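You operate a simulated robot arm through the tools that you are given. There is no shell and no other tool.

Carry out the task below with a simulated robot arm. There is one attempt and no reset: what you move stays moved.

## Task
Change the cap on the teal cord end for the grey one.
Fine: pull the old cap off into the waste tray; press home the two caps that stand loose on the block's other cord ends.

It is judged by the outcome, as a careful person would: the job done as asked, and still so three seconds after it is handed in. It fails if anything else is knocked over, pushed out of place, dropped, spilled or broken. Lids that push on must go on centred and level and be pressed home; caps that screw on are set level and turned clockwise until they are tight.

## Robot
A 6-joint arm with a fingered hand, fixed in place. Base frame: the origin is on the floor under the middle of its stand, x ahead of it, y to its left, z up; the work surface is at about z = 80. Readings come in cm, degrees, newtons and seconds.
With the tool pointing down near the work surface it reaches from about 36 to 76 cm from the base axis. Its first joint turns from -166.0 to 166.0 degrees. Payload 4 kg.
The tool frame sits at the grasp point between the pads (the TCP): z along the fingers, y along the line on which they close. The tips reach 2.6 cm beyond it. The gripper opens to 14.8 cm; its body begins 7.3 cm behind the TCP. The gripper is a hand of 3 fingers: y runs from the thumb to the fingers, the wrist lies at [0, 0, -23.9] in the tool frame.
Orientation is that of the tool frame in the base frame, as a unit quaternion [x, y, z, w]. With the fingers straight down and closing along the base's y, the tool's x points along the base's -x, its y along +y and its z along -z.

## Interface
- The arm moves only by the tool drive_tool. Its argument "rows" is a list of rows, each a list of 6 numbers: the shift along the tool's x, y, z in m, then the turn, a rotation vector about the tool's x, y, z in degrees. In form: [[x, y, z, wx, wy, wz], ...]. A call has 1 to 20 rows; each row shifts and turns the commanded pose from where the row before left it, along the tool's axes as they then stand. A row lasts 0.2 s, in which the tool goes at most 5 cm and 8.6 degrees; a call with a longer step from one row to the next is refused whole. Where a pose cannot be reached the arm comes as near as it can. A force on the tool above 40 N (or 10 N above the force at the start of the call, whichever is more), or a blocked arm, ends the call early, and 0.2 s more pass. In this call time passes only in rows, and 0.2 s behind the last. It gives the time, the measured TCP pose, the force on the tool (base axes), the opening and the grip force at its end, in the units of the frame above (readings bear some noise), with the torque about the TCP (base axes, N m) and any sound that the robot's microphone picked up.
- Cameras (640 x 400 px; columns grow to the right, rows downward): "scene" is fixed at [40.05, -49.86, 143.44]; the picture's right is [0.99, -0.16, 0.00], its down [-0.07, -0.41, -0.91] and it looks along [0.15, 0.90, -0.42] (base axes); focal length 338 px, centre (320, 200). "wrist" rides on the gripper at [6.8, -3.9, -9] in the tool frame; the picture's right is [0.50, 0.87, 0.00], its down [-0.66, 0.38, -0.65] and it looks along [-0.57, 0.33, 0.76] (tool axes); focal length 222 px, centre (320, 200). There is no depth. A picture from a camera that has moved, and an enlarged one, comes with that camera's place and axes in the base frame and with its lens.
- get_image(camera): a new picture of that camera. It takes no simulated time.
- raise_lower(by): slides the trunk up (or, below 0, down) by that many cm; the arm rides with it, the base frame stays. It gives what a move gives, with no picture.
- curl_fingers(finger1, finger2, thumb_bend): sets how far each is bent, from 0 (flat) to 1 (curled in); at 0.3 the hand is open as for a grip, at 0.7 the pads meet at the TCP. One left out holds its place. A second passes; each finger stops where it meets its share of the squeeze, and holds until it gets a number again. It is the only way to open and close the hand. It gives what a move gives, with no picture; readings hold the bend of each and the force on the fingers (four entries, about 0 where the hand has none), thumb and palm.
- inspect(camera, box): a new picture of the part [left, top, right, bottom] of that camera's present view, enlarged. It takes no simulated time.
- job_done(): hands the job in; it is judged then, once.

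Places have to be worked out from the pictures, the camera data and where the tool is seen. Open the gripper and draw the arm clear of the work before you hand the job in, unless the task says otherwise.

The tools are called after "Call:" as a command line: name --pt "numbers of a row" for each row, then --argument value for the rest, lists and objects as JSON in quotes. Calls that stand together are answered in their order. drive_tool: Moves the arm, as the interface text tells. Its arguments: {"type":"object","properties":{"rows":{"type":"array","items":{"type":"array","items":{"type":"number"}}}},"required":["rows"]} The other tools are called the same way: raise_lower (by) moves the trunk up or down; curl_fingers (finger1, finger2, thumb_bend) moves the fingers one by one; get_image (camera) takes a picture; inspect (camera, box) takes an enlarged picture of a part of a camera's view; job_done () hands the job in.

At the start:

```text
time: 0.0
ee_pos: [20.82, 45.1, 116.17]
ee_rot: [0.0, 1.0, 0.0, 0.0]
contact_force: [-0.6, 0.3, -0.3]
wrist_torque: [-0.04, -0.05, -0.03]
gripper_width: 14.76
finger_force: 0.1
shape: jaw
bend: [0.3, 0.3, 0.3]
finger forces: [0.0, 0.0, 0.1, 0.0, 0.0, 0.0]
trunk travel left (down, up): [-50.0, 9.0]
```

scene: 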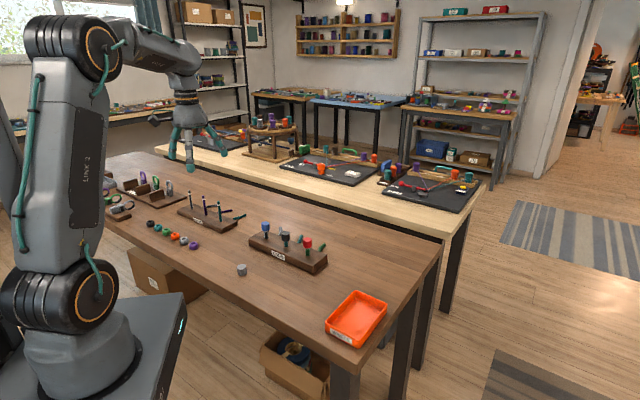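
wrist: 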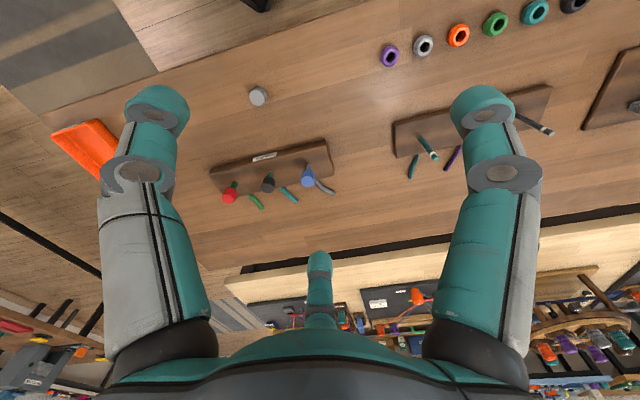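

The scene shows a block with three capped cords (blue, black, red), a loose grey cap on the table, and an orange tray. I'll look closer at these before moving.

Call:
inspect --camera "scene" --box '[220, 200, 350, 290]'

Call:
inspect --camera "wrist" --box '[190, 70, 370, 220]'

Call:
inspect --camera "scene" --box '[100, 170, 420, 370]'

```text
4.44 times, centred on (285, 245) of scene
camera zoom: at [40.05, -49.86, 143.44], right [0.99, -0.16, 0.0], down [-0.07, -0.41, -0.91], along [0.15, 0.9, -0.42], focal length 1501 px, centre (476, 0)
```

zoom: 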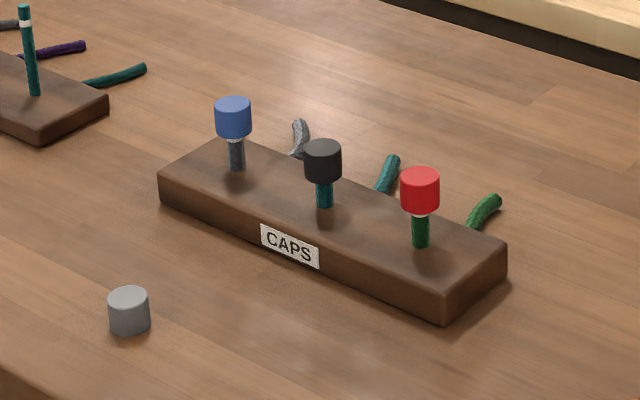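

```text
2.67 times, centred on (280, 145) of wrist
camera zoom: at [14.1, 41.13, 125.1], right [-0.5, 0.87, 0.0], down [0.66, 0.38, 0.65], along [0.57, 0.33, -0.76], focal length 592 px, centre (427, 347)
```

zoom: 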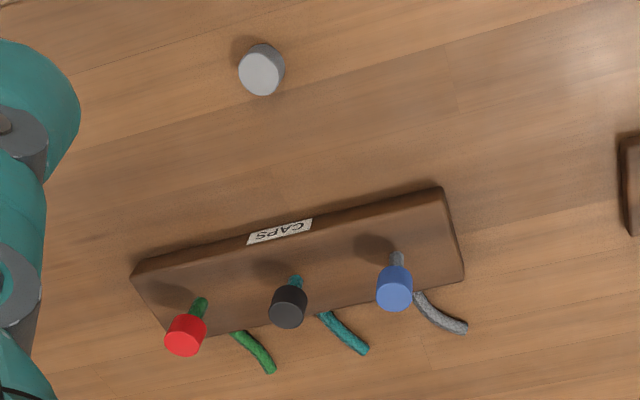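

```text
2.00 times, centred on (260, 270) of scene
camera zoom: at [40.05, -49.86, 143.44], right [0.99, -0.16, 0.0], down [-0.07, -0.41, -0.91], along [0.15, 0.9, -0.42], focal length 676 px, centre (440, 60)
```

zoom: 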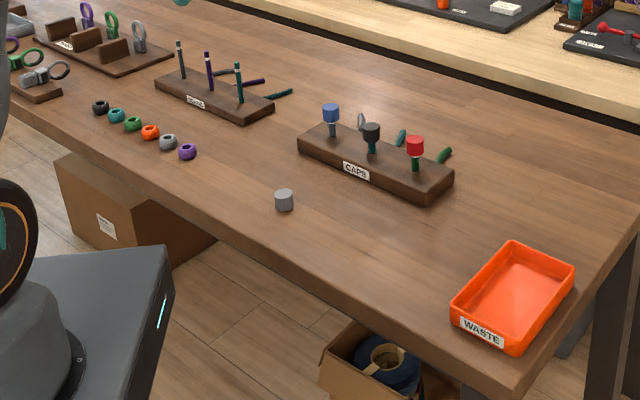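

The black cap is on the teal cord, the grey spare stands free at about (30.4, 37.4), and blue and red stand higher (loose). Next I check the hand's shape up close.

Call:
inspect --camera "scene" --box '[130, 60, 258, 180]'

Call:
inspect --camera "scene" --box '[310, 270, 410, 360]'

Call:
inspect --camera "scene" --box '[255, 210, 325, 260]'

```text
3.33 times, centred on (194, 120) of scene
camera zoom: at [40.05, -49.86, 143.44], right [0.99, -0.16, 0.0], down [-0.07, -0.41, -0.91], along [0.15, 0.9, -0.42], focal length 1126 px, centre (740, 467)
```

zoom: 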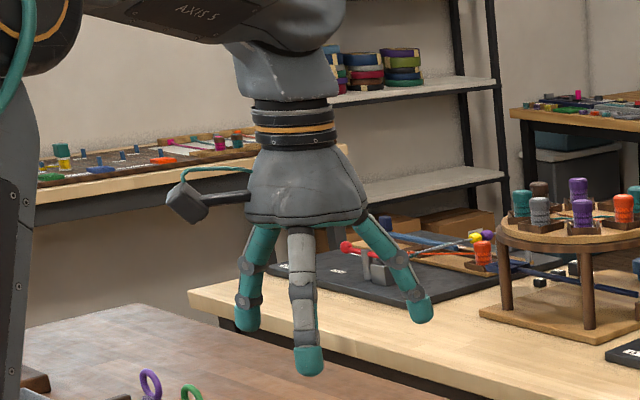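

```text
4.44 times, centred on (360, 315) of scene
camera zoom: at [40.05, -49.86, 143.44], right [0.99, -0.16, 0.0], down [-0.07, -0.41, -0.91], along [0.15, 0.9, -0.42], focal length 1501 px, centre (142, -311)
```

zoom: 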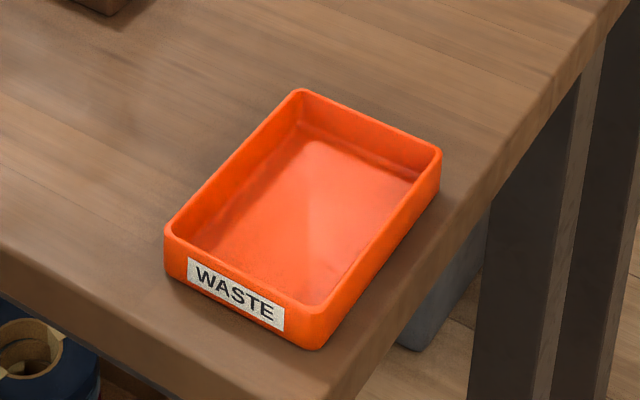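

```text
8.00 times, centred on (290, 235) of scene
camera zoom: at [40.05, -49.86, 143.44], right [0.99, -0.16, 0.0], down [-0.07, -0.41, -0.91], along [0.15, 0.9, -0.42], focal length 2702 px, centre (560, -80)
```

zoom: 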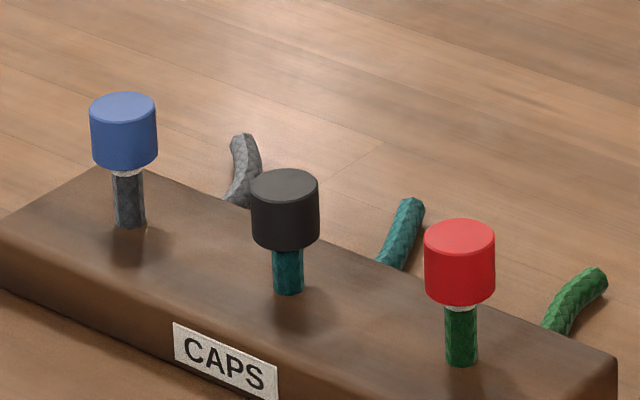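

The hand has three fingers at 120°, thumb at tool -y. I turn the tool 15° so the neighbours fall in gaps between fingers, and test a half-closed bend to learn its width.

Call:
drive_tool --pt "0 0 0 0 0 -3" --pt "0 0 0 0 0 -3" --pt "0 0 0 0 0 -3" --pt "0 0 0 0 0 -3" --pt "0 0 0 0 0 -3" --pt "0 0 0 0 0 0"

Call:
curl_fingers --finger1 0.5 --finger2 0.5 --thumb_bend 0.5

Call:
get_image --camera "wrist"

Call:
inspect --camera "scene" --box '[130, 60, 258, 180]'

```text
time: 1.4
ee_pos: [20.55, 45.12, 116.01]
ee_rot: [-0.13, 0.991, -0.001, 0.0]
contact_force: [0.2, -1.3, 0.2]
wrist_torque: [0.03, -0.02, 0.02]
gripper_width: 14.79
finger_force: 0.0
shape: jaw
bend: [0.3, 0.3, 0.3]
finger forces: [0.0, 0.1, 0.1, 0.0, 0.0, 0.1]
trunk travel left (down, up): [-50.0, 9.0]
```

```text
time: 2.4
ee_pos: [20.59, 45.07, 116.02]
ee_rot: [-0.13, 0.992, -0.001, 0.0]
contact_force: [-1.1, 0.7, -0.5]
wrist_torque: [0.0, 0.02, 0.02]
gripper_width: 6.28
finger_force: 0.1
shape: fingers
bend: [0.5, 0.5, 0.5]
finger forces: [0.0, 0.0, 0.0, 0.0, 0.0, 0.0]
trunk travel left (down, up): [-50.0, 9.0]
```

```text
taken
camera wrist: at [15.3, 39.52, 125.11], right [-0.71, 0.71, 0.0], down [0.54, 0.53, 0.65], along [0.46, 0.46, -0.76], focal length 222 px, centre (320, 200)
```

wrist: 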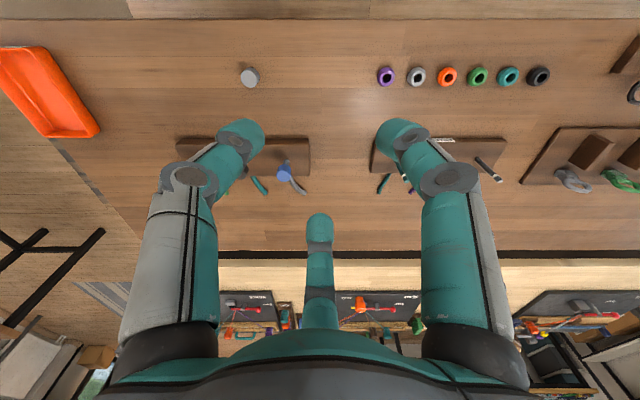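

```text
3.33 times, centred on (194, 120) of scene
camera zoom: at [40.05, -49.86, 143.44], right [0.99, -0.16, 0.0], down [-0.07, -0.41, -0.91], along [0.15, 0.9, -0.42], focal length 1126 px, centre (740, 467)
```

zoom: 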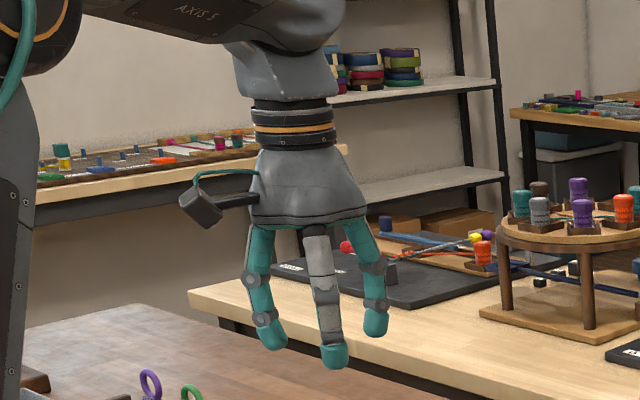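

At bend 0.5 the opening is 6.3 cm, enough for a 2.8 cm cap. I move to above the block, about (44.7, 46.0, 105), still well clear of the caps.

Call:
drive_tool --pt "-0.0235 -0.0053 0.011 0 0 0" --pt "-0.0235 -0.0053 0.011 0 0 0" --pt "-0.0235 -0.0053 0.011 0 0 0" --pt "-0.0235 -0.0053 0.011 0 0 0" --pt "-0.0235 -0.0053 0.011 0 0 0" --pt "-0.0235 -0.0053 0.011 0 0 0" --pt "-0.0235 -0.0053 0.011 0 0 0" --pt "-0.0235 -0.0053 0.011 0 0 0" --pt "-0.0235 -0.0053 0.011 0 0 0" --pt "-0.0235 -0.0053 0.011 0 0 0" --pt "0 0 0 0 0 0"

Call:
get_image --camera "wrist"

Call:
get_image --camera "scene"

```text
time: 4.8
ee_pos: [44.85, 46.13, 105.15]
ee_rot: [-0.13, 0.991, 0.001, 0.0]
contact_force: [0.6, 0.5, -0.1]
wrist_torque: [0.0, 0.0, -0.01]
gripper_width: 6.25
finger_force: 0.2
shape: fingers
bend: [0.5, 0.5, 0.5]
finger forces: [0.0, 0.0, 0.0, 0.0, 0.0, 0.0]
trunk travel left (down, up): [-50.0, 9.0]
```

```text
taken
camera wrist: at [39.43, 40.46, 114.09], right [-0.71, 0.71, 0.0], down [0.54, 0.53, 0.65], along [0.46, 0.46, -0.76], focal length 222 px, centre (320, 200)
```

wrist: 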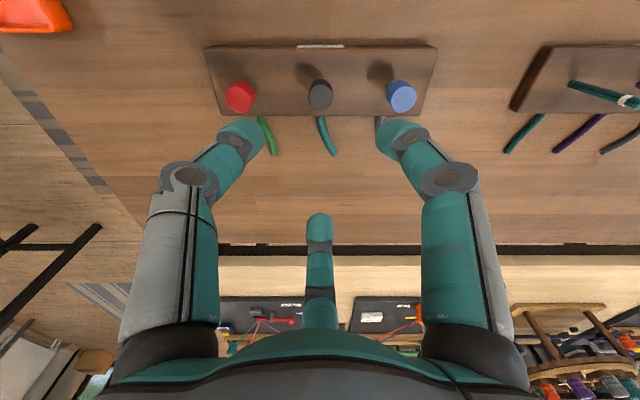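

```text
taken
```

scene: 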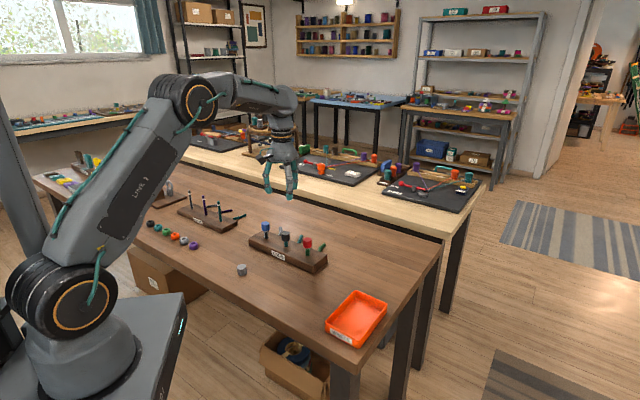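

Black cap is almost directly beneath on the camera's midline. I zoom to measure all three caps from this pose.

Call:
inspect --camera "wrist" --box '[200, 30, 440, 180]'

Call:
inspect --camera "scene" --box '[230, 150, 350, 280]'

```text
2.67 times, centred on (320, 105) of wrist
camera zoom: at [39.43, 40.46, 114.09], right [-0.71, 0.71, 0.0], down [0.54, 0.53, 0.65], along [0.46, 0.46, -0.76], focal length 592 px, centre (320, 453)
```

zoom: 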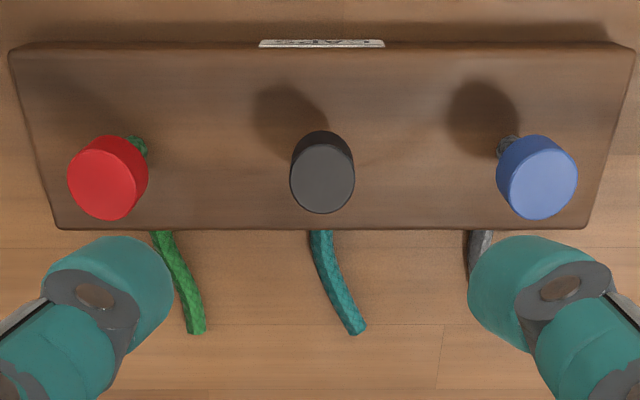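

```text
3.08 times, centred on (290, 215) of scene
camera zoom: at [40.05, -49.86, 143.44], right [0.99, -0.16, 0.0], down [-0.07, -0.41, -0.91], along [0.15, 0.9, -0.42], focal length 1039 px, centre (412, 154)
```

zoom: 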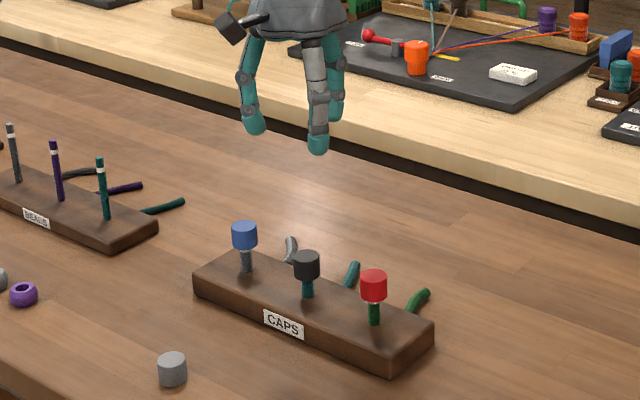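

Black cap centre works out to about (44.6, 45.85), top near z 87.8. I shift slightly and lower to z ≈ 93, tips still above the caps, then re-measure.

Call:
drive_tool --pt "0.0003 -0.0002 0.015 0 0 0" --pt "0.0003 -0.0002 0.015 0 0 0" --pt "0.0003 -0.0002 0.015 0 0 0" --pt "0.0003 -0.0002 0.015 0 0 0" --pt "0.0003 -0.0002 0.015 0 0 0" --pt "0.0003 -0.0002 0.015 0 0 0" --pt "0.0003 -0.0001 0.015 0 0 0" --pt "0.0003 -0.0001 0.015 0 0 0" --pt "0 0 0 0 0 0"

Call:
get_image --camera "wrist"

Call:
inspect --camera "scene" --box '[230, 170, 350, 280]'

```text
time: 6.8
ee_pos: [44.53, 45.93, 93.02]
ee_rot: [-0.129, 0.992, 0.0, -0.001]
contact_force: [-0.7, -0.3, -0.1]
wrist_torque: [0.0, -0.01, 0.0]
gripper_width: 6.28
finger_force: 0.1
shape: fingers
bend: [0.5, 0.5, 0.5]
finger forces: [0.0, 0.1, 0.1, 0.0, 0.1, 0.0]
trunk travel left (down, up): [-50.0, 9.0]
```

```text
taken
camera wrist: at [39.19, 40.26, 102.07], right [-0.71, 0.71, 0.0], down [0.54, 0.53, 0.65], along [0.46, 0.46, -0.76], focal length 222 px, centre (320, 200)
```

wrist: 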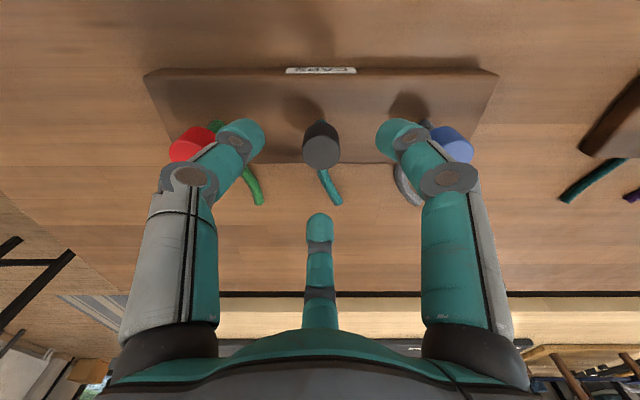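

```text
3.64 times, centred on (290, 225) of scene
camera zoom: at [40.05, -49.86, 143.44], right [0.99, -0.16, 0.0], down [-0.07, -0.41, -0.91], along [0.15, 0.9, -0.42], focal length 1228 px, centre (429, 109)
```

zoom: 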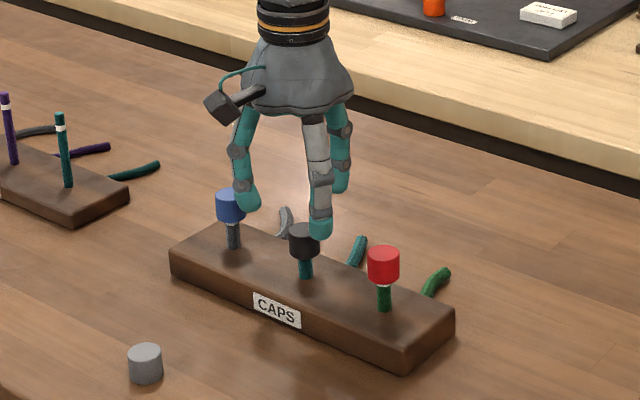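

The fingers straddle the black cap with blue and red outside. I zoom in to fine-centre.

Call:
inspect --camera "wrist" --box '[260, 80, 380, 220]'

Call:
inspect --camera "wrist" --box '[150, 80, 490, 220]'

```text
2.86 times, centred on (320, 150) of wrist
camera zoom: at [39.19, 40.26, 102.07], right [-0.71, 0.71, 0.0], down [0.54, 0.53, 0.65], along [0.46, 0.46, -0.76], focal length 635 px, centre (320, 343)
```

zoom: 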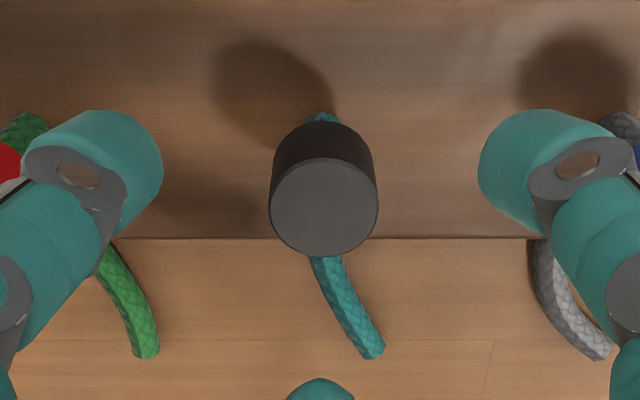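

```text
1.88 times, centred on (320, 150) of wrist
camera zoom: at [39.19, 40.26, 102.07], right [-0.71, 0.71, 0.0], down [0.54, 0.53, 0.65], along [0.46, 0.46, -0.76], focal length 418 px, centre (320, 294)
```

zoom: 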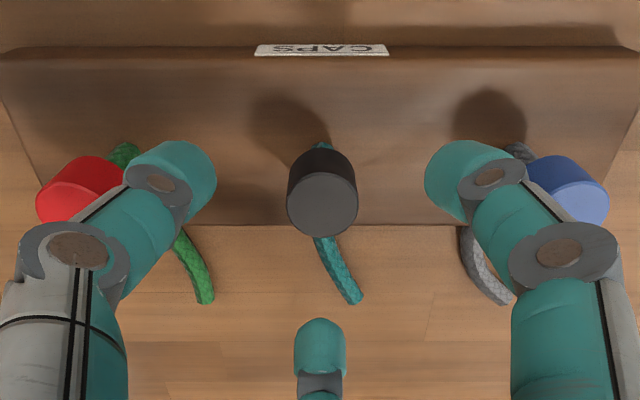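

Cap lies within about 2 mm of the tool axis; I nudge 1.5 mm inward and lower to TCP z ≈ 86.5 so the pads bracket the cap with tips clear of the block top.

Call:
drive_tool --pt "0.0004 -0.0002 0.01 0 0 0" --pt "0.0003 -0.0002 0.01 0 0 0" --pt "0.0003 -0.0002 0.01 0 0 0" --pt "0.0003 -0.0001 0.01 0 0 0" --pt "0 0 0.01 0 0 0" --pt "0 0 0.008 0 0 0" --pt "0 0 0.007 0 0 0" --pt "0 0 0 0 0 0"

Call:
inspect --camera "wrist" --box '[150, 80, 490, 300]'

Call:
inspect --camera "scene" --box '[240, 190, 340, 280]'

```text
time: 8.6
ee_pos: [44.57, 45.85, 86.59]
ee_rot: [-0.13, 0.992, -0.001, 0.0]
contact_force: [-0.3, -0.9, -0.3]
wrist_torque: [0.01, -0.04, 0.03]
gripper_width: 6.27
finger_force: 0.0
shape: fingers
bend: [0.5, 0.5, 0.5]
finger forces: [0.0, 0.1, 0.0, 0.1, 0.0, 0.1]
trunk travel left (down, up): [-50.0, 9.0]
```

```text
1.82 times, centred on (320, 190) of wrist
camera zoom: at [39.17, 40.21, 95.57], right [-0.71, 0.71, 0.0], down [0.54, 0.53, 0.65], along [0.46, 0.46, -0.76], focal length 404 px, centre (320, 218)
```

zoom: 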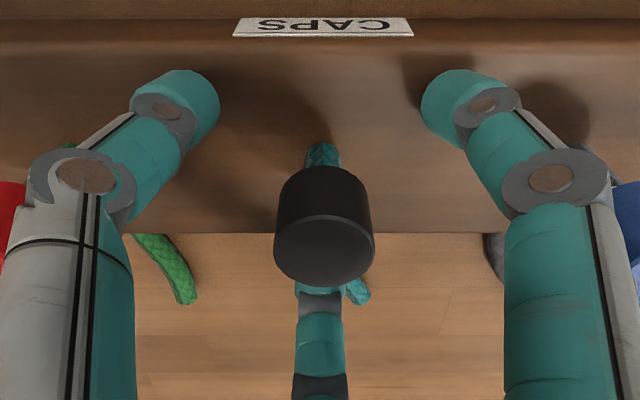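

```text
4.44 times, centred on (290, 235) of scene
camera zoom: at [40.05, -49.86, 143.44], right [0.99, -0.16, 0.0], down [-0.07, -0.41, -0.91], along [0.15, 0.9, -0.42], focal length 1501 px, centre (453, 44)
```

zoom: 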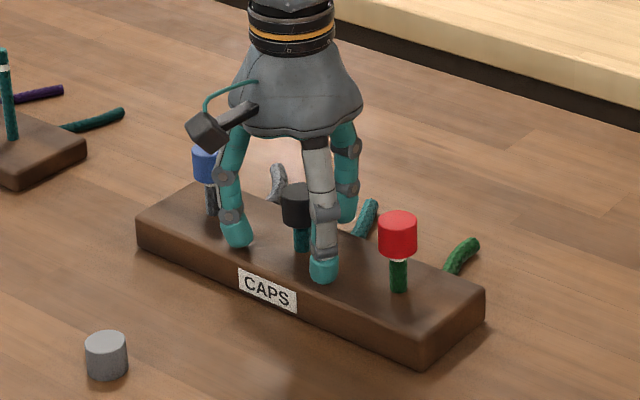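

Fingers surround the cap and clear the block, blue and red. I close in steps, first to 0.57.

Call:
curl_fingers --finger1 0.57 --finger2 0.57 --thumb_bend 0.57

Call:
inspect --camera "wrist" --box '[150, 80, 490, 300]'

```text
time: 9.6
ee_pos: [44.52, 45.72, 86.47]
ee_rot: [-0.131, 0.991, 0.0, 0.0]
contact_force: [-0.2, -0.1, 0.6]
wrist_torque: [0.0, 0.02, -0.01]
gripper_width: 4.31
finger_force: 0.1
shape: fingers
bend: [0.56, 0.56, 0.56]
finger forces: [0.0, 0.0, 0.0, 0.0, 0.0, 0.0]
trunk travel left (down, up): [-50.0, 9.0]
```

```text
1.82 times, centred on (320, 190) of wrist
camera zoom: at [39.17, 40.2, 95.57], right [-0.71, 0.71, 0.0], down [0.54, 0.53, 0.65], along [0.46, 0.46, -0.76], focal length 404 px, centre (320, 218)
```

zoom: 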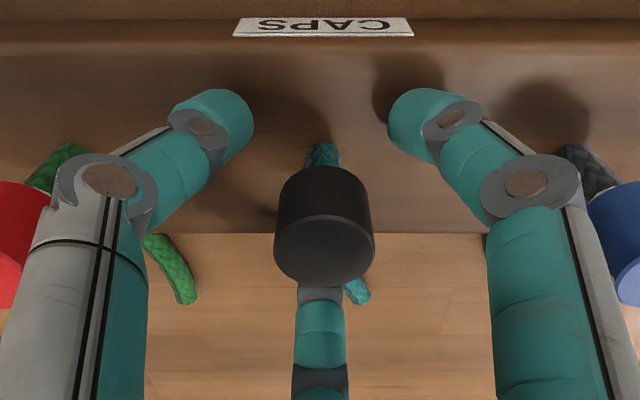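

No contact yet at 4.3 cm opening. I close further to 0.61.

Call:
curl_fingers --finger1 0.61 --finger2 0.61 --thumb_bend 0.61

Call:
inspect --camera "wrist" --box '[150, 80, 490, 300]'

Call:
inspect --camera "scene" --box '[240, 190, 340, 280]'

```text
time: 10.6
ee_pos: [44.58, 45.88, 86.6]
ee_rot: [-0.13, 0.991, 0.0, -0.001]
contact_force: [-0.1, 0.8, 0.5]
wrist_torque: [0.02, 0.01, 0.0]
gripper_width: 2.71
finger_force: 0.1
shape: fingers
bend: [0.61, 0.61, 0.61]
finger forces: [0.0, 0.0, 0.1, 0.0, 0.0, 0.0]
trunk travel left (down, up): [-50.0, 9.0]
```

```text
1.82 times, centred on (320, 190) of wrist
camera zoom: at [39.17, 40.2, 95.57], right [-0.71, 0.71, 0.0], down [0.54, 0.53, 0.65], along [0.46, 0.46, -0.76], focal length 404 px, centre (320, 218)
```

zoom: 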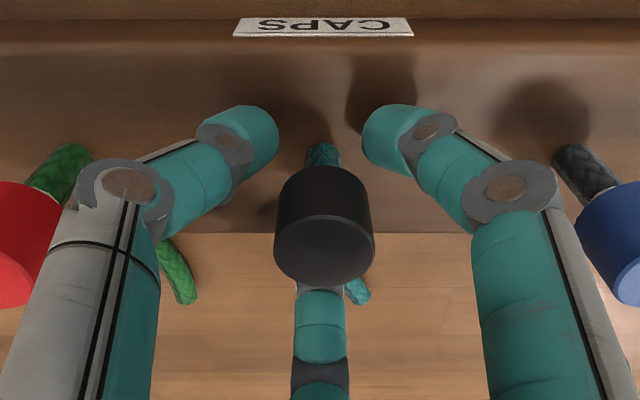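

```text
4.44 times, centred on (290, 235) of scene
camera zoom: at [40.05, -49.86, 143.44], right [0.99, -0.16, 0.0], down [-0.07, -0.41, -0.91], along [0.15, 0.9, -0.42], focal length 1501 px, centre (453, 44)
```

zoom: 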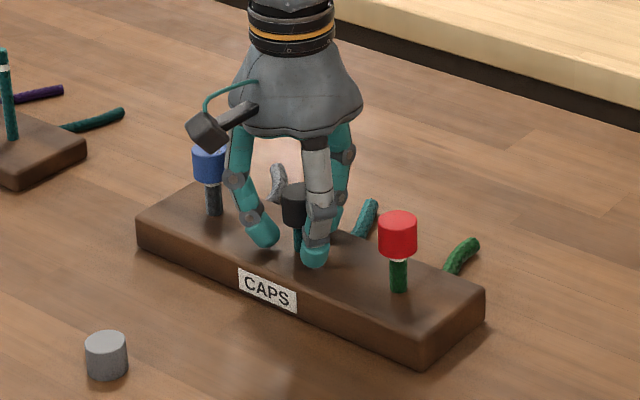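

No contact at nominal 2.7 cm; the tips sit at z ≈ 84, lower than the cap's rim, and could pinch the cord. I raise 0.9 cm and shift about 1.7 mm toward the cap axis so the pads bear on the cap itself.

Call:
drive_tool --pt "0.0 0.0 -0.0045 0 0 0" --pt "0.0008 0.0001 -0.0045 0 0 0" --pt "0.0009 0.0001 0 0 0 0" --pt "0 0 0 0 0 0"

Call:
inspect --camera "wrist" --box '[220, 100, 420, 240]'

Call:
inspect --camera "scene" --box '[255, 200, 325, 260]'

```text
time: 11.6
ee_pos: [44.37, 45.7, 87.5]
ee_rot: [-0.131, 0.991, 0.0, 0.0]
contact_force: [0.3, 0.1, 0.3]
wrist_torque: [0.02, 0.02, -0.02]
gripper_width: 2.71
finger_force: 0.0
shape: fingers
bend: [0.61, 0.61, 0.61]
finger forces: [0.0, 0.0, 0.1, 0.1, 0.1, 0.1]
trunk travel left (down, up): [-50.0, 9.0]
```

```text
2.86 times, centred on (320, 170) of wrist
camera zoom: at [38.94, 40.16, 96.45], right [-0.71, 0.71, 0.0], down [0.54, 0.53, 0.65], along [0.46, 0.46, -0.76], focal length 635 px, centre (320, 286)
```

zoom: 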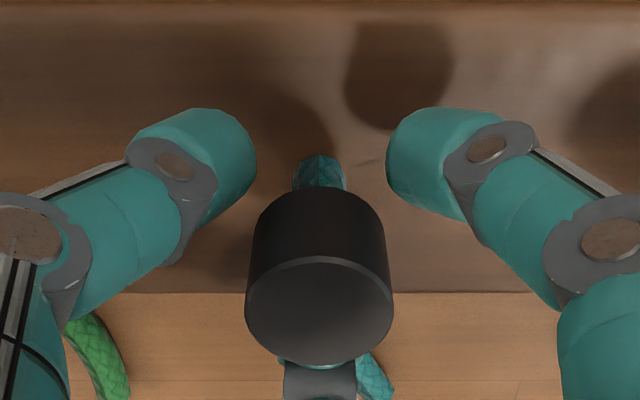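

```text
6.67 times, centred on (290, 230) of scene
camera zoom: at [40.05, -49.86, 143.44], right [0.99, -0.16, 0.0], down [-0.07, -0.41, -0.91], along [0.15, 0.9, -0.42], focal length 2252 px, centre (520, 0)
```

zoom: 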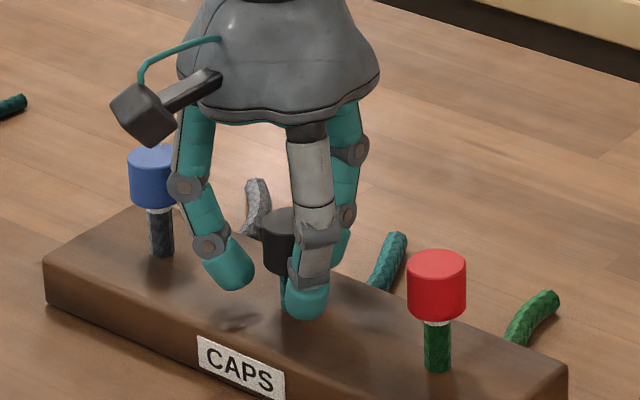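

Now centred, with the tips just around the cap's lower half. I close further in small steps, watching finger forces.

Call:
curl_fingers --finger1 0.635 --finger2 0.635 --thumb_bend 0.635

Call:
inspect --camera "wrist" --box '[220, 100, 420, 240]'

Call:
inspect --camera "scene" --box '[255, 200, 325, 260]'

```text
time: 12.6
ee_pos: [44.2, 45.81, 87.39]
ee_rot: [-0.13, 0.992, 0.0, -0.001]
contact_force: [0.4, 0.6, -0.8]
wrist_torque: [0.02, 0.0, -0.03]
gripper_width: 2.08
finger_force: 0.4
shape: fingers
bend: [0.63, 0.62, 0.63]
finger forces: [0.1, 1.0, 0.0, 0.0, 0.0, 0.0]
trunk travel left (down, up): [-50.0, 9.0]
```

```text
2.86 times, centred on (320, 170) of wrist
camera zoom: at [38.95, 40.16, 96.44], right [-0.71, 0.71, 0.0], down [0.54, 0.53, 0.65], along [0.46, 0.46, -0.76], focal length 635 px, centre (320, 286)
```

zoom: 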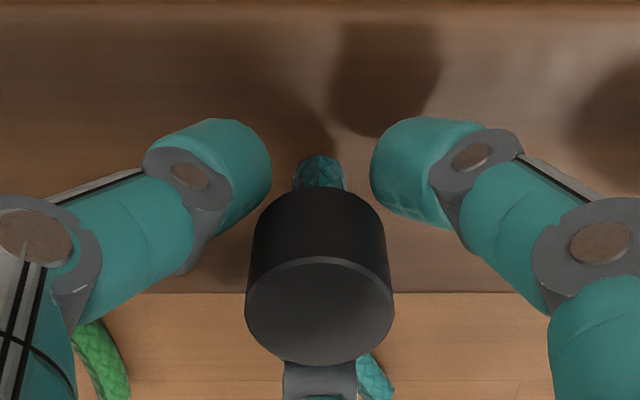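

```text
6.67 times, centred on (290, 230) of scene
camera zoom: at [40.05, -49.86, 143.44], right [0.99, -0.16, 0.0], down [-0.07, -0.41, -0.91], along [0.15, 0.9, -0.42], focal length 2252 px, centre (520, 0)
```

zoom: 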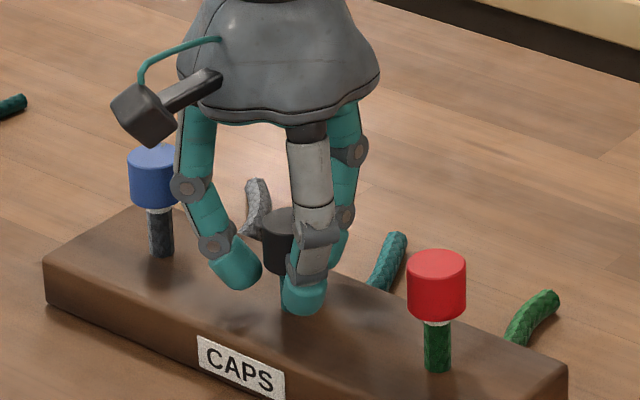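

Geometry from both views puts the fingertip centres at z ≈ 85.0 with the far finger just touching, right at the cap's rim. I ease open, raise 1.2 cm so tips bear on the cap's middle, and shift 0.8 mm outward.

Call:
curl_fingers --finger1 0.6 --finger2 0.6 --thumb_bend 0.6

Call:
drive_tool --pt "-0.0004 0.0002 -0.004 0 0 0" --pt "-0.0003 0.0002 -0.004 0 0 0" --pt "0 0 -0.004 0 0 0" --pt "0 0 0 0 0 0"

Call:
curl_fingers --finger1 0.635 --finger2 0.635 --thumb_bend 0.635

Call:
inspect --camera "wrist" --box '[220, 100, 420, 240]'

Call:
inspect --camera "scene" --box '[255, 200, 325, 260]'

```text
time: 13.6
ee_pos: [44.38, 45.73, 87.44]
ee_rot: [-0.13, 0.991, 0.0, 0.0]
contact_force: [0.5, -0.2, 0.4]
wrist_torque: [0.01, 0.0, 0.03]
gripper_width: 2.92
finger_force: 0.2
shape: fingers
bend: [0.6, 0.6, 0.6]
finger forces: [0.0, 0.1, 0.0, 0.1, 0.1, 0.0]
trunk travel left (down, up): [-50.0, 9.0]
```

```text
time: 14.6
ee_pos: [44.32, 45.86, 88.72]
ee_rot: [-0.131, 0.991, -0.001, 0.0]
contact_force: [-0.3, 0.5, -0.5]
wrist_torque: [-0.02, -0.04, -0.03]
gripper_width: 2.93
finger_force: 0.1
shape: fingers
bend: [0.6, 0.6, 0.6]
finger forces: [0.1, 0.0, 0.1, 0.0, 0.0, 0.0]
trunk travel left (down, up): [-50.0, 9.0]
```

```text
time: 15.6
ee_pos: [44.32, 45.85, 88.67]
ee_rot: [-0.131, 0.991, -0.001, -0.001]
contact_force: [1.0, 1.3, 0.2]
wrist_torque: [0.03, -0.02, -0.02]
gripper_width: 2.08
finger_force: 0.7
shape: fingers
bend: [0.63, 0.61, 0.63]
finger forces: [0.0, 1.2, 0.0, 0.0, 0.2, 0.0]
trunk travel left (down, up): [-50.0, 9.0]
```

```text
2.86 times, centred on (320, 170) of wrist
camera zoom: at [39.01, 40.23, 97.65], right [-0.71, 0.71, 0.0], down [0.54, 0.53, 0.65], along [0.46, 0.46, -0.76], focal length 635 px, centre (320, 286)
```

zoom: 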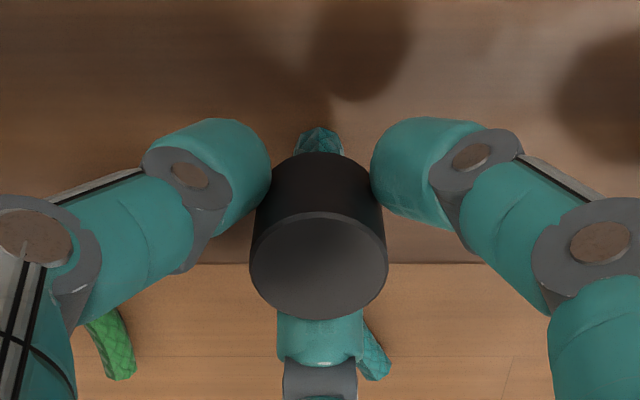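

```text
6.67 times, centred on (290, 230) of scene
camera zoom: at [40.05, -49.86, 143.44], right [0.99, -0.16, 0.0], down [-0.07, -0.41, -0.91], along [0.15, 0.9, -0.42], focal length 2252 px, centre (520, 0)
```

zoom: 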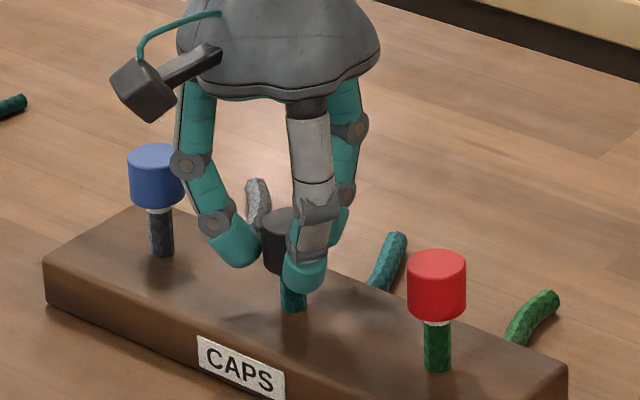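

All tips now sit on the cap's side; the far finger still touches first, so I shift another 1.2 mm outward and then close for a firm grip.

Call:
drive_tool --pt "-0.0005 0.0003 0 0 0 0" --pt "-0.0005 0.0003 0 0 0 0" --pt "0 0 0 0 0 0"

Call:
curl_fingers --finger1 0.7 --finger2 0.7 --thumb_bend 0.7

Call:
inspect --camera "wrist" --box '[220, 100, 420, 240]'

Call:
inspect --camera "scene" --box '[255, 200, 325, 260]'

```text
time: 16.4
ee_pos: [44.56, 45.92, 88.68]
ee_rot: [-0.13, 0.991, 0.0, 0.0]
contact_force: [0.5, -0.1, -0.1]
wrist_torque: [-0.01, -0.02, -0.05]
gripper_width: 2.06
finger_force: 0.9
shape: fingers
bend: [0.63, 0.62, 0.63]
finger forces: [0.1, 0.7, 0.0, 0.1, 0.6, 0.0]
trunk travel left (down, up): [-50.0, 9.0]
```

```text
time: 17.4
ee_pos: [44.32, 45.83, 88.61]
ee_rot: [-0.13, 0.992, 0.0, 0.0]
contact_force: [-0.3, -2.7, -1.8]
wrist_torque: [-0.07, 0.02, 0.03]
gripper_width: 1.71
finger_force: 10.1
shape: fingers
bend: [0.64, 0.63, 0.65]
finger forces: [5.1, 6.1, 0.0, 0.0, 8.4, 0.0]
trunk travel left (down, up): [-50.0, 9.0]
```

```text
2.86 times, centred on (320, 170) of wrist
camera zoom: at [39.06, 40.29, 97.67], right [-0.71, 0.71, 0.0], down [0.54, 0.53, 0.65], along [0.46, 0.46, -0.76], focal length 635 px, centre (320, 286)
```

zoom: 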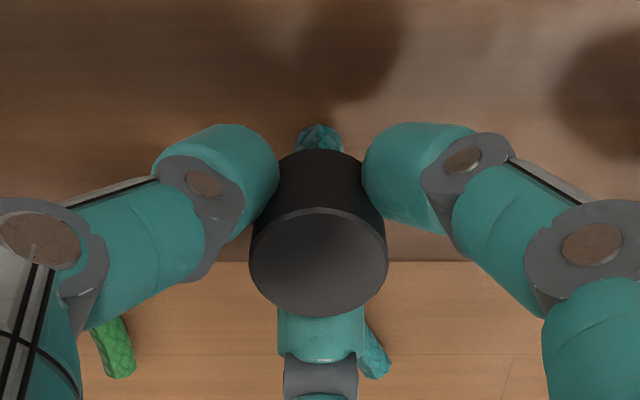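

```text
6.67 times, centred on (290, 230) of scene
camera zoom: at [40.05, -49.86, 143.44], right [0.99, -0.16, 0.0], down [-0.07, -0.41, -0.91], along [0.15, 0.9, -0.42], focal length 2252 px, centre (520, 0)
```

zoom: 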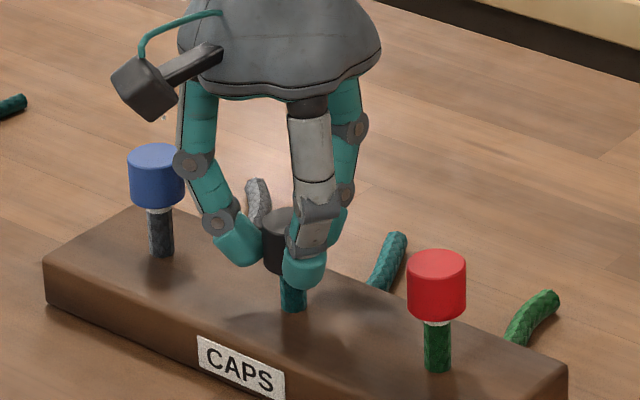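

Grip reads about 10 N with all three fingers bearing on the cap. I pull straight up slowly.

Call:
drive_tool --pt "0 0 -0.002 0 0 0" --pt "0 0 -0.002 0 0 0" --pt "0 0 -0.002 0 0 0" --pt "0 0 -0.002 0 0 0" --pt "0 0 0 0 0 0"

Call:
inspect --camera "wrist" --box '[220, 100, 420, 240]'

Call:
inspect --camera "scene" --box '[255, 200, 325, 260]'

```text
time: 18.6
ee_pos: [44.47, 45.83, 89.37]
ee_rot: [-0.13, 0.991, 0.0, 0.001]
contact_force: [-0.8, -0.2, -1.2]
wrist_torque: [0.02, 0.03, -0.01]
gripper_width: 1.69
finger_force: 9.8
shape: fingers
bend: [0.64, 0.62, 0.65]
finger forces: [6.0, 7.2, 0.0, 0.0, 7.5, 0.1]
trunk travel left (down, up): [-50.0, 9.0]
```

```text
2.86 times, centred on (320, 170) of wrist
camera zoom: at [39.07, 40.31, 98.53], right [-0.71, 0.71, 0.0], down [0.54, 0.53, 0.65], along [0.46, 0.46, -0.76], focal length 635 px, centre (320, 286)
```

zoom: 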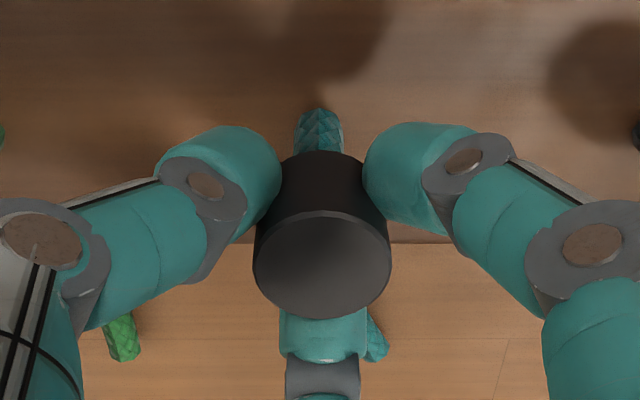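

```text
6.67 times, centred on (290, 230) of scene
camera zoom: at [40.05, -49.86, 143.44], right [0.99, -0.16, 0.0], down [-0.07, -0.41, -0.91], along [0.15, 0.9, -0.42], focal length 2252 px, centre (520, 0)
```

zoom: 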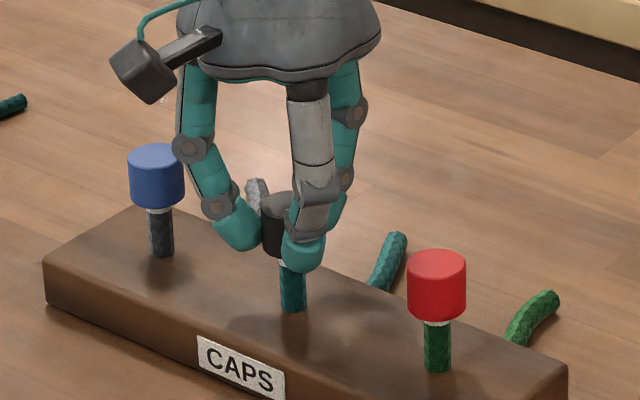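

The cap is rising with the hand and the cord's tip shows beneath it. I continue straight up.

Call:
drive_tool --pt "0 0 -0.002 0 0 0" --pt "0 0 -0.003 0 0 0" --pt "0 0 -0.004 0 0 0" --pt "0 0 -0.005 0 0 0" --pt "0 0 -0.008 0 0 0" --pt "0 0 -0.01 0 0 0" --pt "0 0 -0.01 0 0 0" --pt "0 0 -0.01 0 0 0" --pt "0 0 -0.01 0 0 0" --pt "0 0 -0.01 0 0 0" --pt "0 0 0 0 0 0"

Call:
get_image --camera "wrist"

Call:
inspect --camera "scene" --box '[235, 170, 335, 270]'

```text
time: 21.0
ee_pos: [44.48, 46.05, 96.68]
ee_rot: [-0.13, 0.991, 0.0, 0.0]
contact_force: [-0.1, -0.4, -0.3]
wrist_torque: [-0.02, 0.01, -0.02]
gripper_width: 1.69
finger_force: 10.9
shape: fingers
bend: [0.64, 0.62, 0.65]
finger forces: [6.0, 7.4, 0.0, 0.0, 7.3, 0.0]
trunk travel left (down, up): [-50.0, 9.0]
```

```text
taken
camera wrist: at [39.09, 40.32, 105.72], right [-0.71, 0.71, 0.0], down [0.54, 0.53, 0.65], along [0.46, 0.46, -0.76], focal length 222 px, centre (320, 200)
```

wrist: 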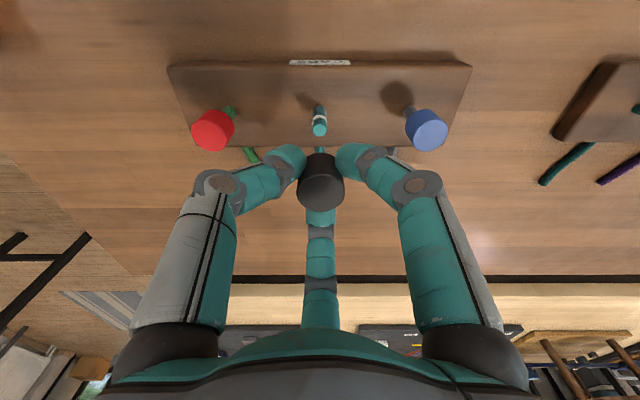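

```text
4.00 times, centred on (285, 220) of scene
camera zoom: at [40.05, -49.86, 143.44], right [0.99, -0.16, 0.0], down [-0.07, -0.41, -0.91], along [0.15, 0.9, -0.42], focal length 1351 px, centre (460, 120)
```

zoom: 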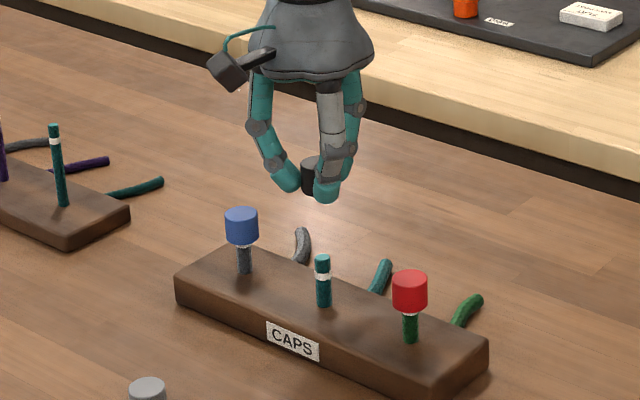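

The old cap is off and held; the teal cord end stands clean. I lift a little and carry it to above the waste tray, centred at about (59.5, 11.9).

Call:
drive_tool --pt "0 0 -0.015 0 0 0" --pt "-0.0015 -0.01 -0.015 0 0 0" --pt "-0.0032 -0.021 0 0 0 0" --pt "-0.0032 -0.021 0 0 0 0" --pt "-0.0032 -0.021 0 0 0 0" --pt "-0.0032 -0.021 0 0 0 0" --pt "-0.0032 -0.021 0 0 0 0" --pt "-0.0032 -0.021 0 0 0 0" --pt "-0.0032 -0.021 0 0 0 0" --pt "-0.0032 -0.021 0 0 0 0" --pt "-0.0032 -0.021 0 0 0 0" --pt "-0.0032 -0.021 0 0 0 0" --pt "-0.0032 -0.021 0 0 0 0" --pt "-0.0032 -0.021 0 0 0 0" --pt "-0.0032 -0.021 0 0 0 0" --pt "-0.0032 -0.021 0 0 0 0" --pt "-0.0032 -0.021 0 0 0 0" --pt "-0.0032 -0.021 0 0 0 0" --pt "-0.003 -0.0215 0 0 0 0" --pt "0 0 0 0 0 0"

Call:
get_image --camera "wrist"

Call:
get_image --camera "scene"

```text
time: 25.2
ee_pos: [59.28, 11.78, 99.67]
ee_rot: [-0.13, 0.992, 0.001, 0.0]
contact_force: [-0.1, -0.8, 0.2]
wrist_torque: [-0.03, 0.03, 0.03]
gripper_width: 1.69
finger_force: 10.1
shape: fingers
bend: [0.64, 0.62, 0.66]
finger forces: [5.7, 7.5, 0.0, 0.0, 7.3, 0.0]
trunk travel left (down, up): [-50.0, 9.0]
```

```text
taken
camera wrist: at [53.94, 6.17, 108.63], right [-0.71, 0.71, 0.0], down [0.54, 0.53, 0.65], along [0.46, 0.46, -0.76], focal length 222 px, centre (320, 200)
```

wrist: 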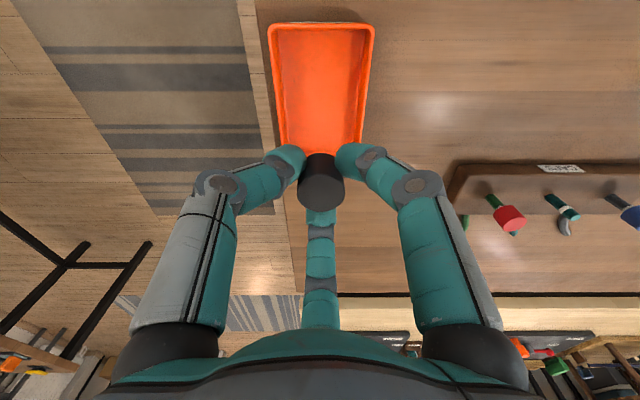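

```text
taken
```

scene: 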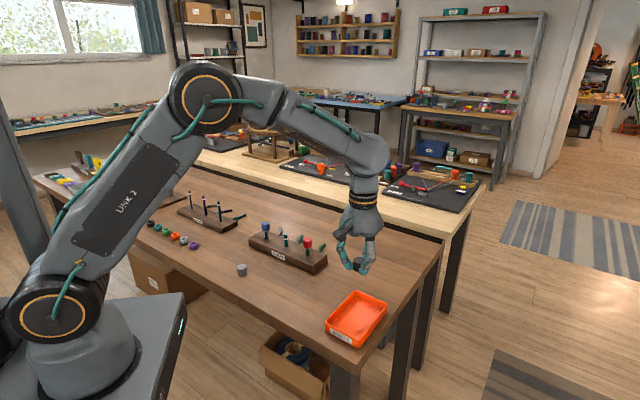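

The tray is laterally centred under the hand and its near rim about 6.8 cm before the TCP, so I'm over its middle. I lower 10 cm and check.

Call:
drive_tool --pt "0 0 0.0125 0 0 0" --pt "0 0 0.0125 0 0 0" --pt "0 0 0.0125 0 0 0" --pt "0 0 0.0125 0 0 0" --pt "0 0 0.0125 0 0 0" --pt "0 0 0.0125 0 0 0" --pt "0 0 0.0125 0 0 0" --pt "0 0 0.0125 0 0 0" --pt "0 0 0 0 0 0"

Call:
get_image --camera "wrist"

Call:
inspect --camera "scene" --box '[300, 230, 420, 360]'

```text
time: 27.2
ee_pos: [59.3, 11.79, 89.59]
ee_rot: [-0.131, 0.991, 0.001, 0.0]
contact_force: [-0.1, 0.3, -0.5]
wrist_torque: [0.02, -0.01, 0.02]
gripper_width: 1.63
finger_force: 10.0
shape: fingers
bend: [0.64, 0.62, 0.66]
finger forces: [5.8, 7.5, 0.0, 0.0, 7.2, 0.0]
trunk travel left (down, up): [-50.0, 9.0]
```

```text
taken
camera wrist: at [53.92, 6.23, 98.64], right [-0.71, 0.71, 0.0], down [0.54, 0.53, 0.65], along [0.46, 0.46, -0.76], focal length 222 px, centre (320, 200)
```

wrist: 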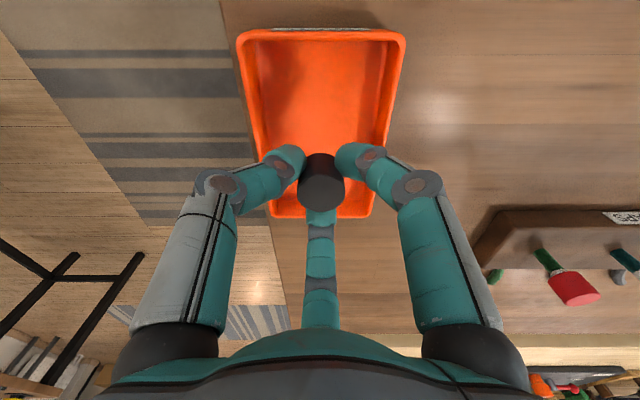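

```text
3.08 times, centred on (360, 295) of scene
camera zoom: at [40.05, -49.86, 143.44], right [0.99, -0.16, 0.0], down [-0.07, -0.41, -0.91], along [0.15, 0.9, -0.42], focal length 1039 px, centre (197, -92)
```

zoom: 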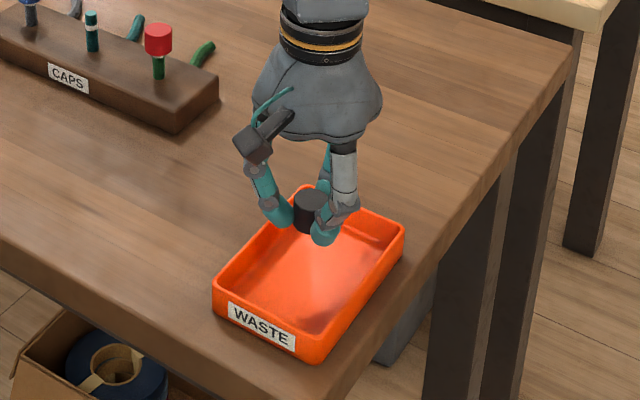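

Tray centre and TCP agree within a millimetre. I lower 3.6 cm so the cap is inside the tray just above its floor, then open only the far finger along the tray's length.

Call:
drive_tool --pt "0 0 0.008 0 0 0" --pt "0 0 0.008 0 0 0" --pt "0 0 0.008 0 0 0" --pt "0 0 0.007 0 0 0" --pt "0 0 0.005 0 0 0" --pt "0 0 0 0 0 0"

Call:
inspect --camera "scene" --box '[320, 250, 400, 350]'

Call:
get_image --camera "wrist"

```text
time: 28.6
ee_pos: [59.38, 11.8, 85.92]
ee_rot: [-0.13, 0.991, 0.001, 0.0]
contact_force: [0.0, 0.3, 0.4]
wrist_torque: [-0.04, 0.01, 0.0]
gripper_width: 1.69
finger_force: 10.2
shape: fingers
bend: [0.64, 0.62, 0.66]
finger forces: [5.8, 7.4, 0.0, 0.0, 7.2, 0.0]
trunk travel left (down, up): [-50.0, 9.0]
```

```text
4.00 times, centred on (360, 300) of scene
camera zoom: at [40.05, -49.86, 143.44], right [0.99, -0.16, 0.0], down [-0.07, -0.41, -0.91], along [0.15, 0.9, -0.42], focal length 1351 px, centre (160, -200)
```

zoom: 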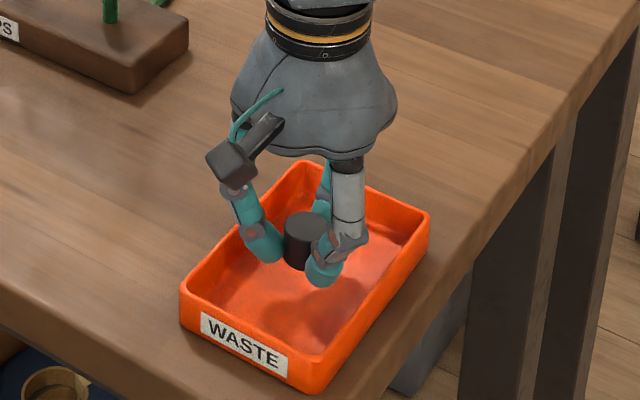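

```text
taken
camera wrist: at [53.93, 6.18, 95.03], right [-0.71, 0.71, 0.0], down [0.54, 0.53, 0.65], along [0.46, 0.46, -0.76], focal length 222 px, centre (320, 200)
```

wrist: 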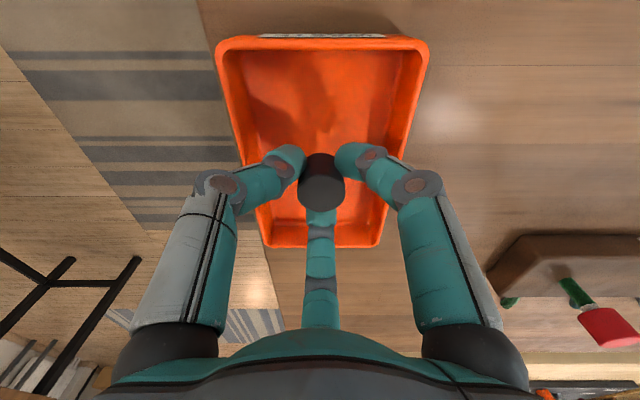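

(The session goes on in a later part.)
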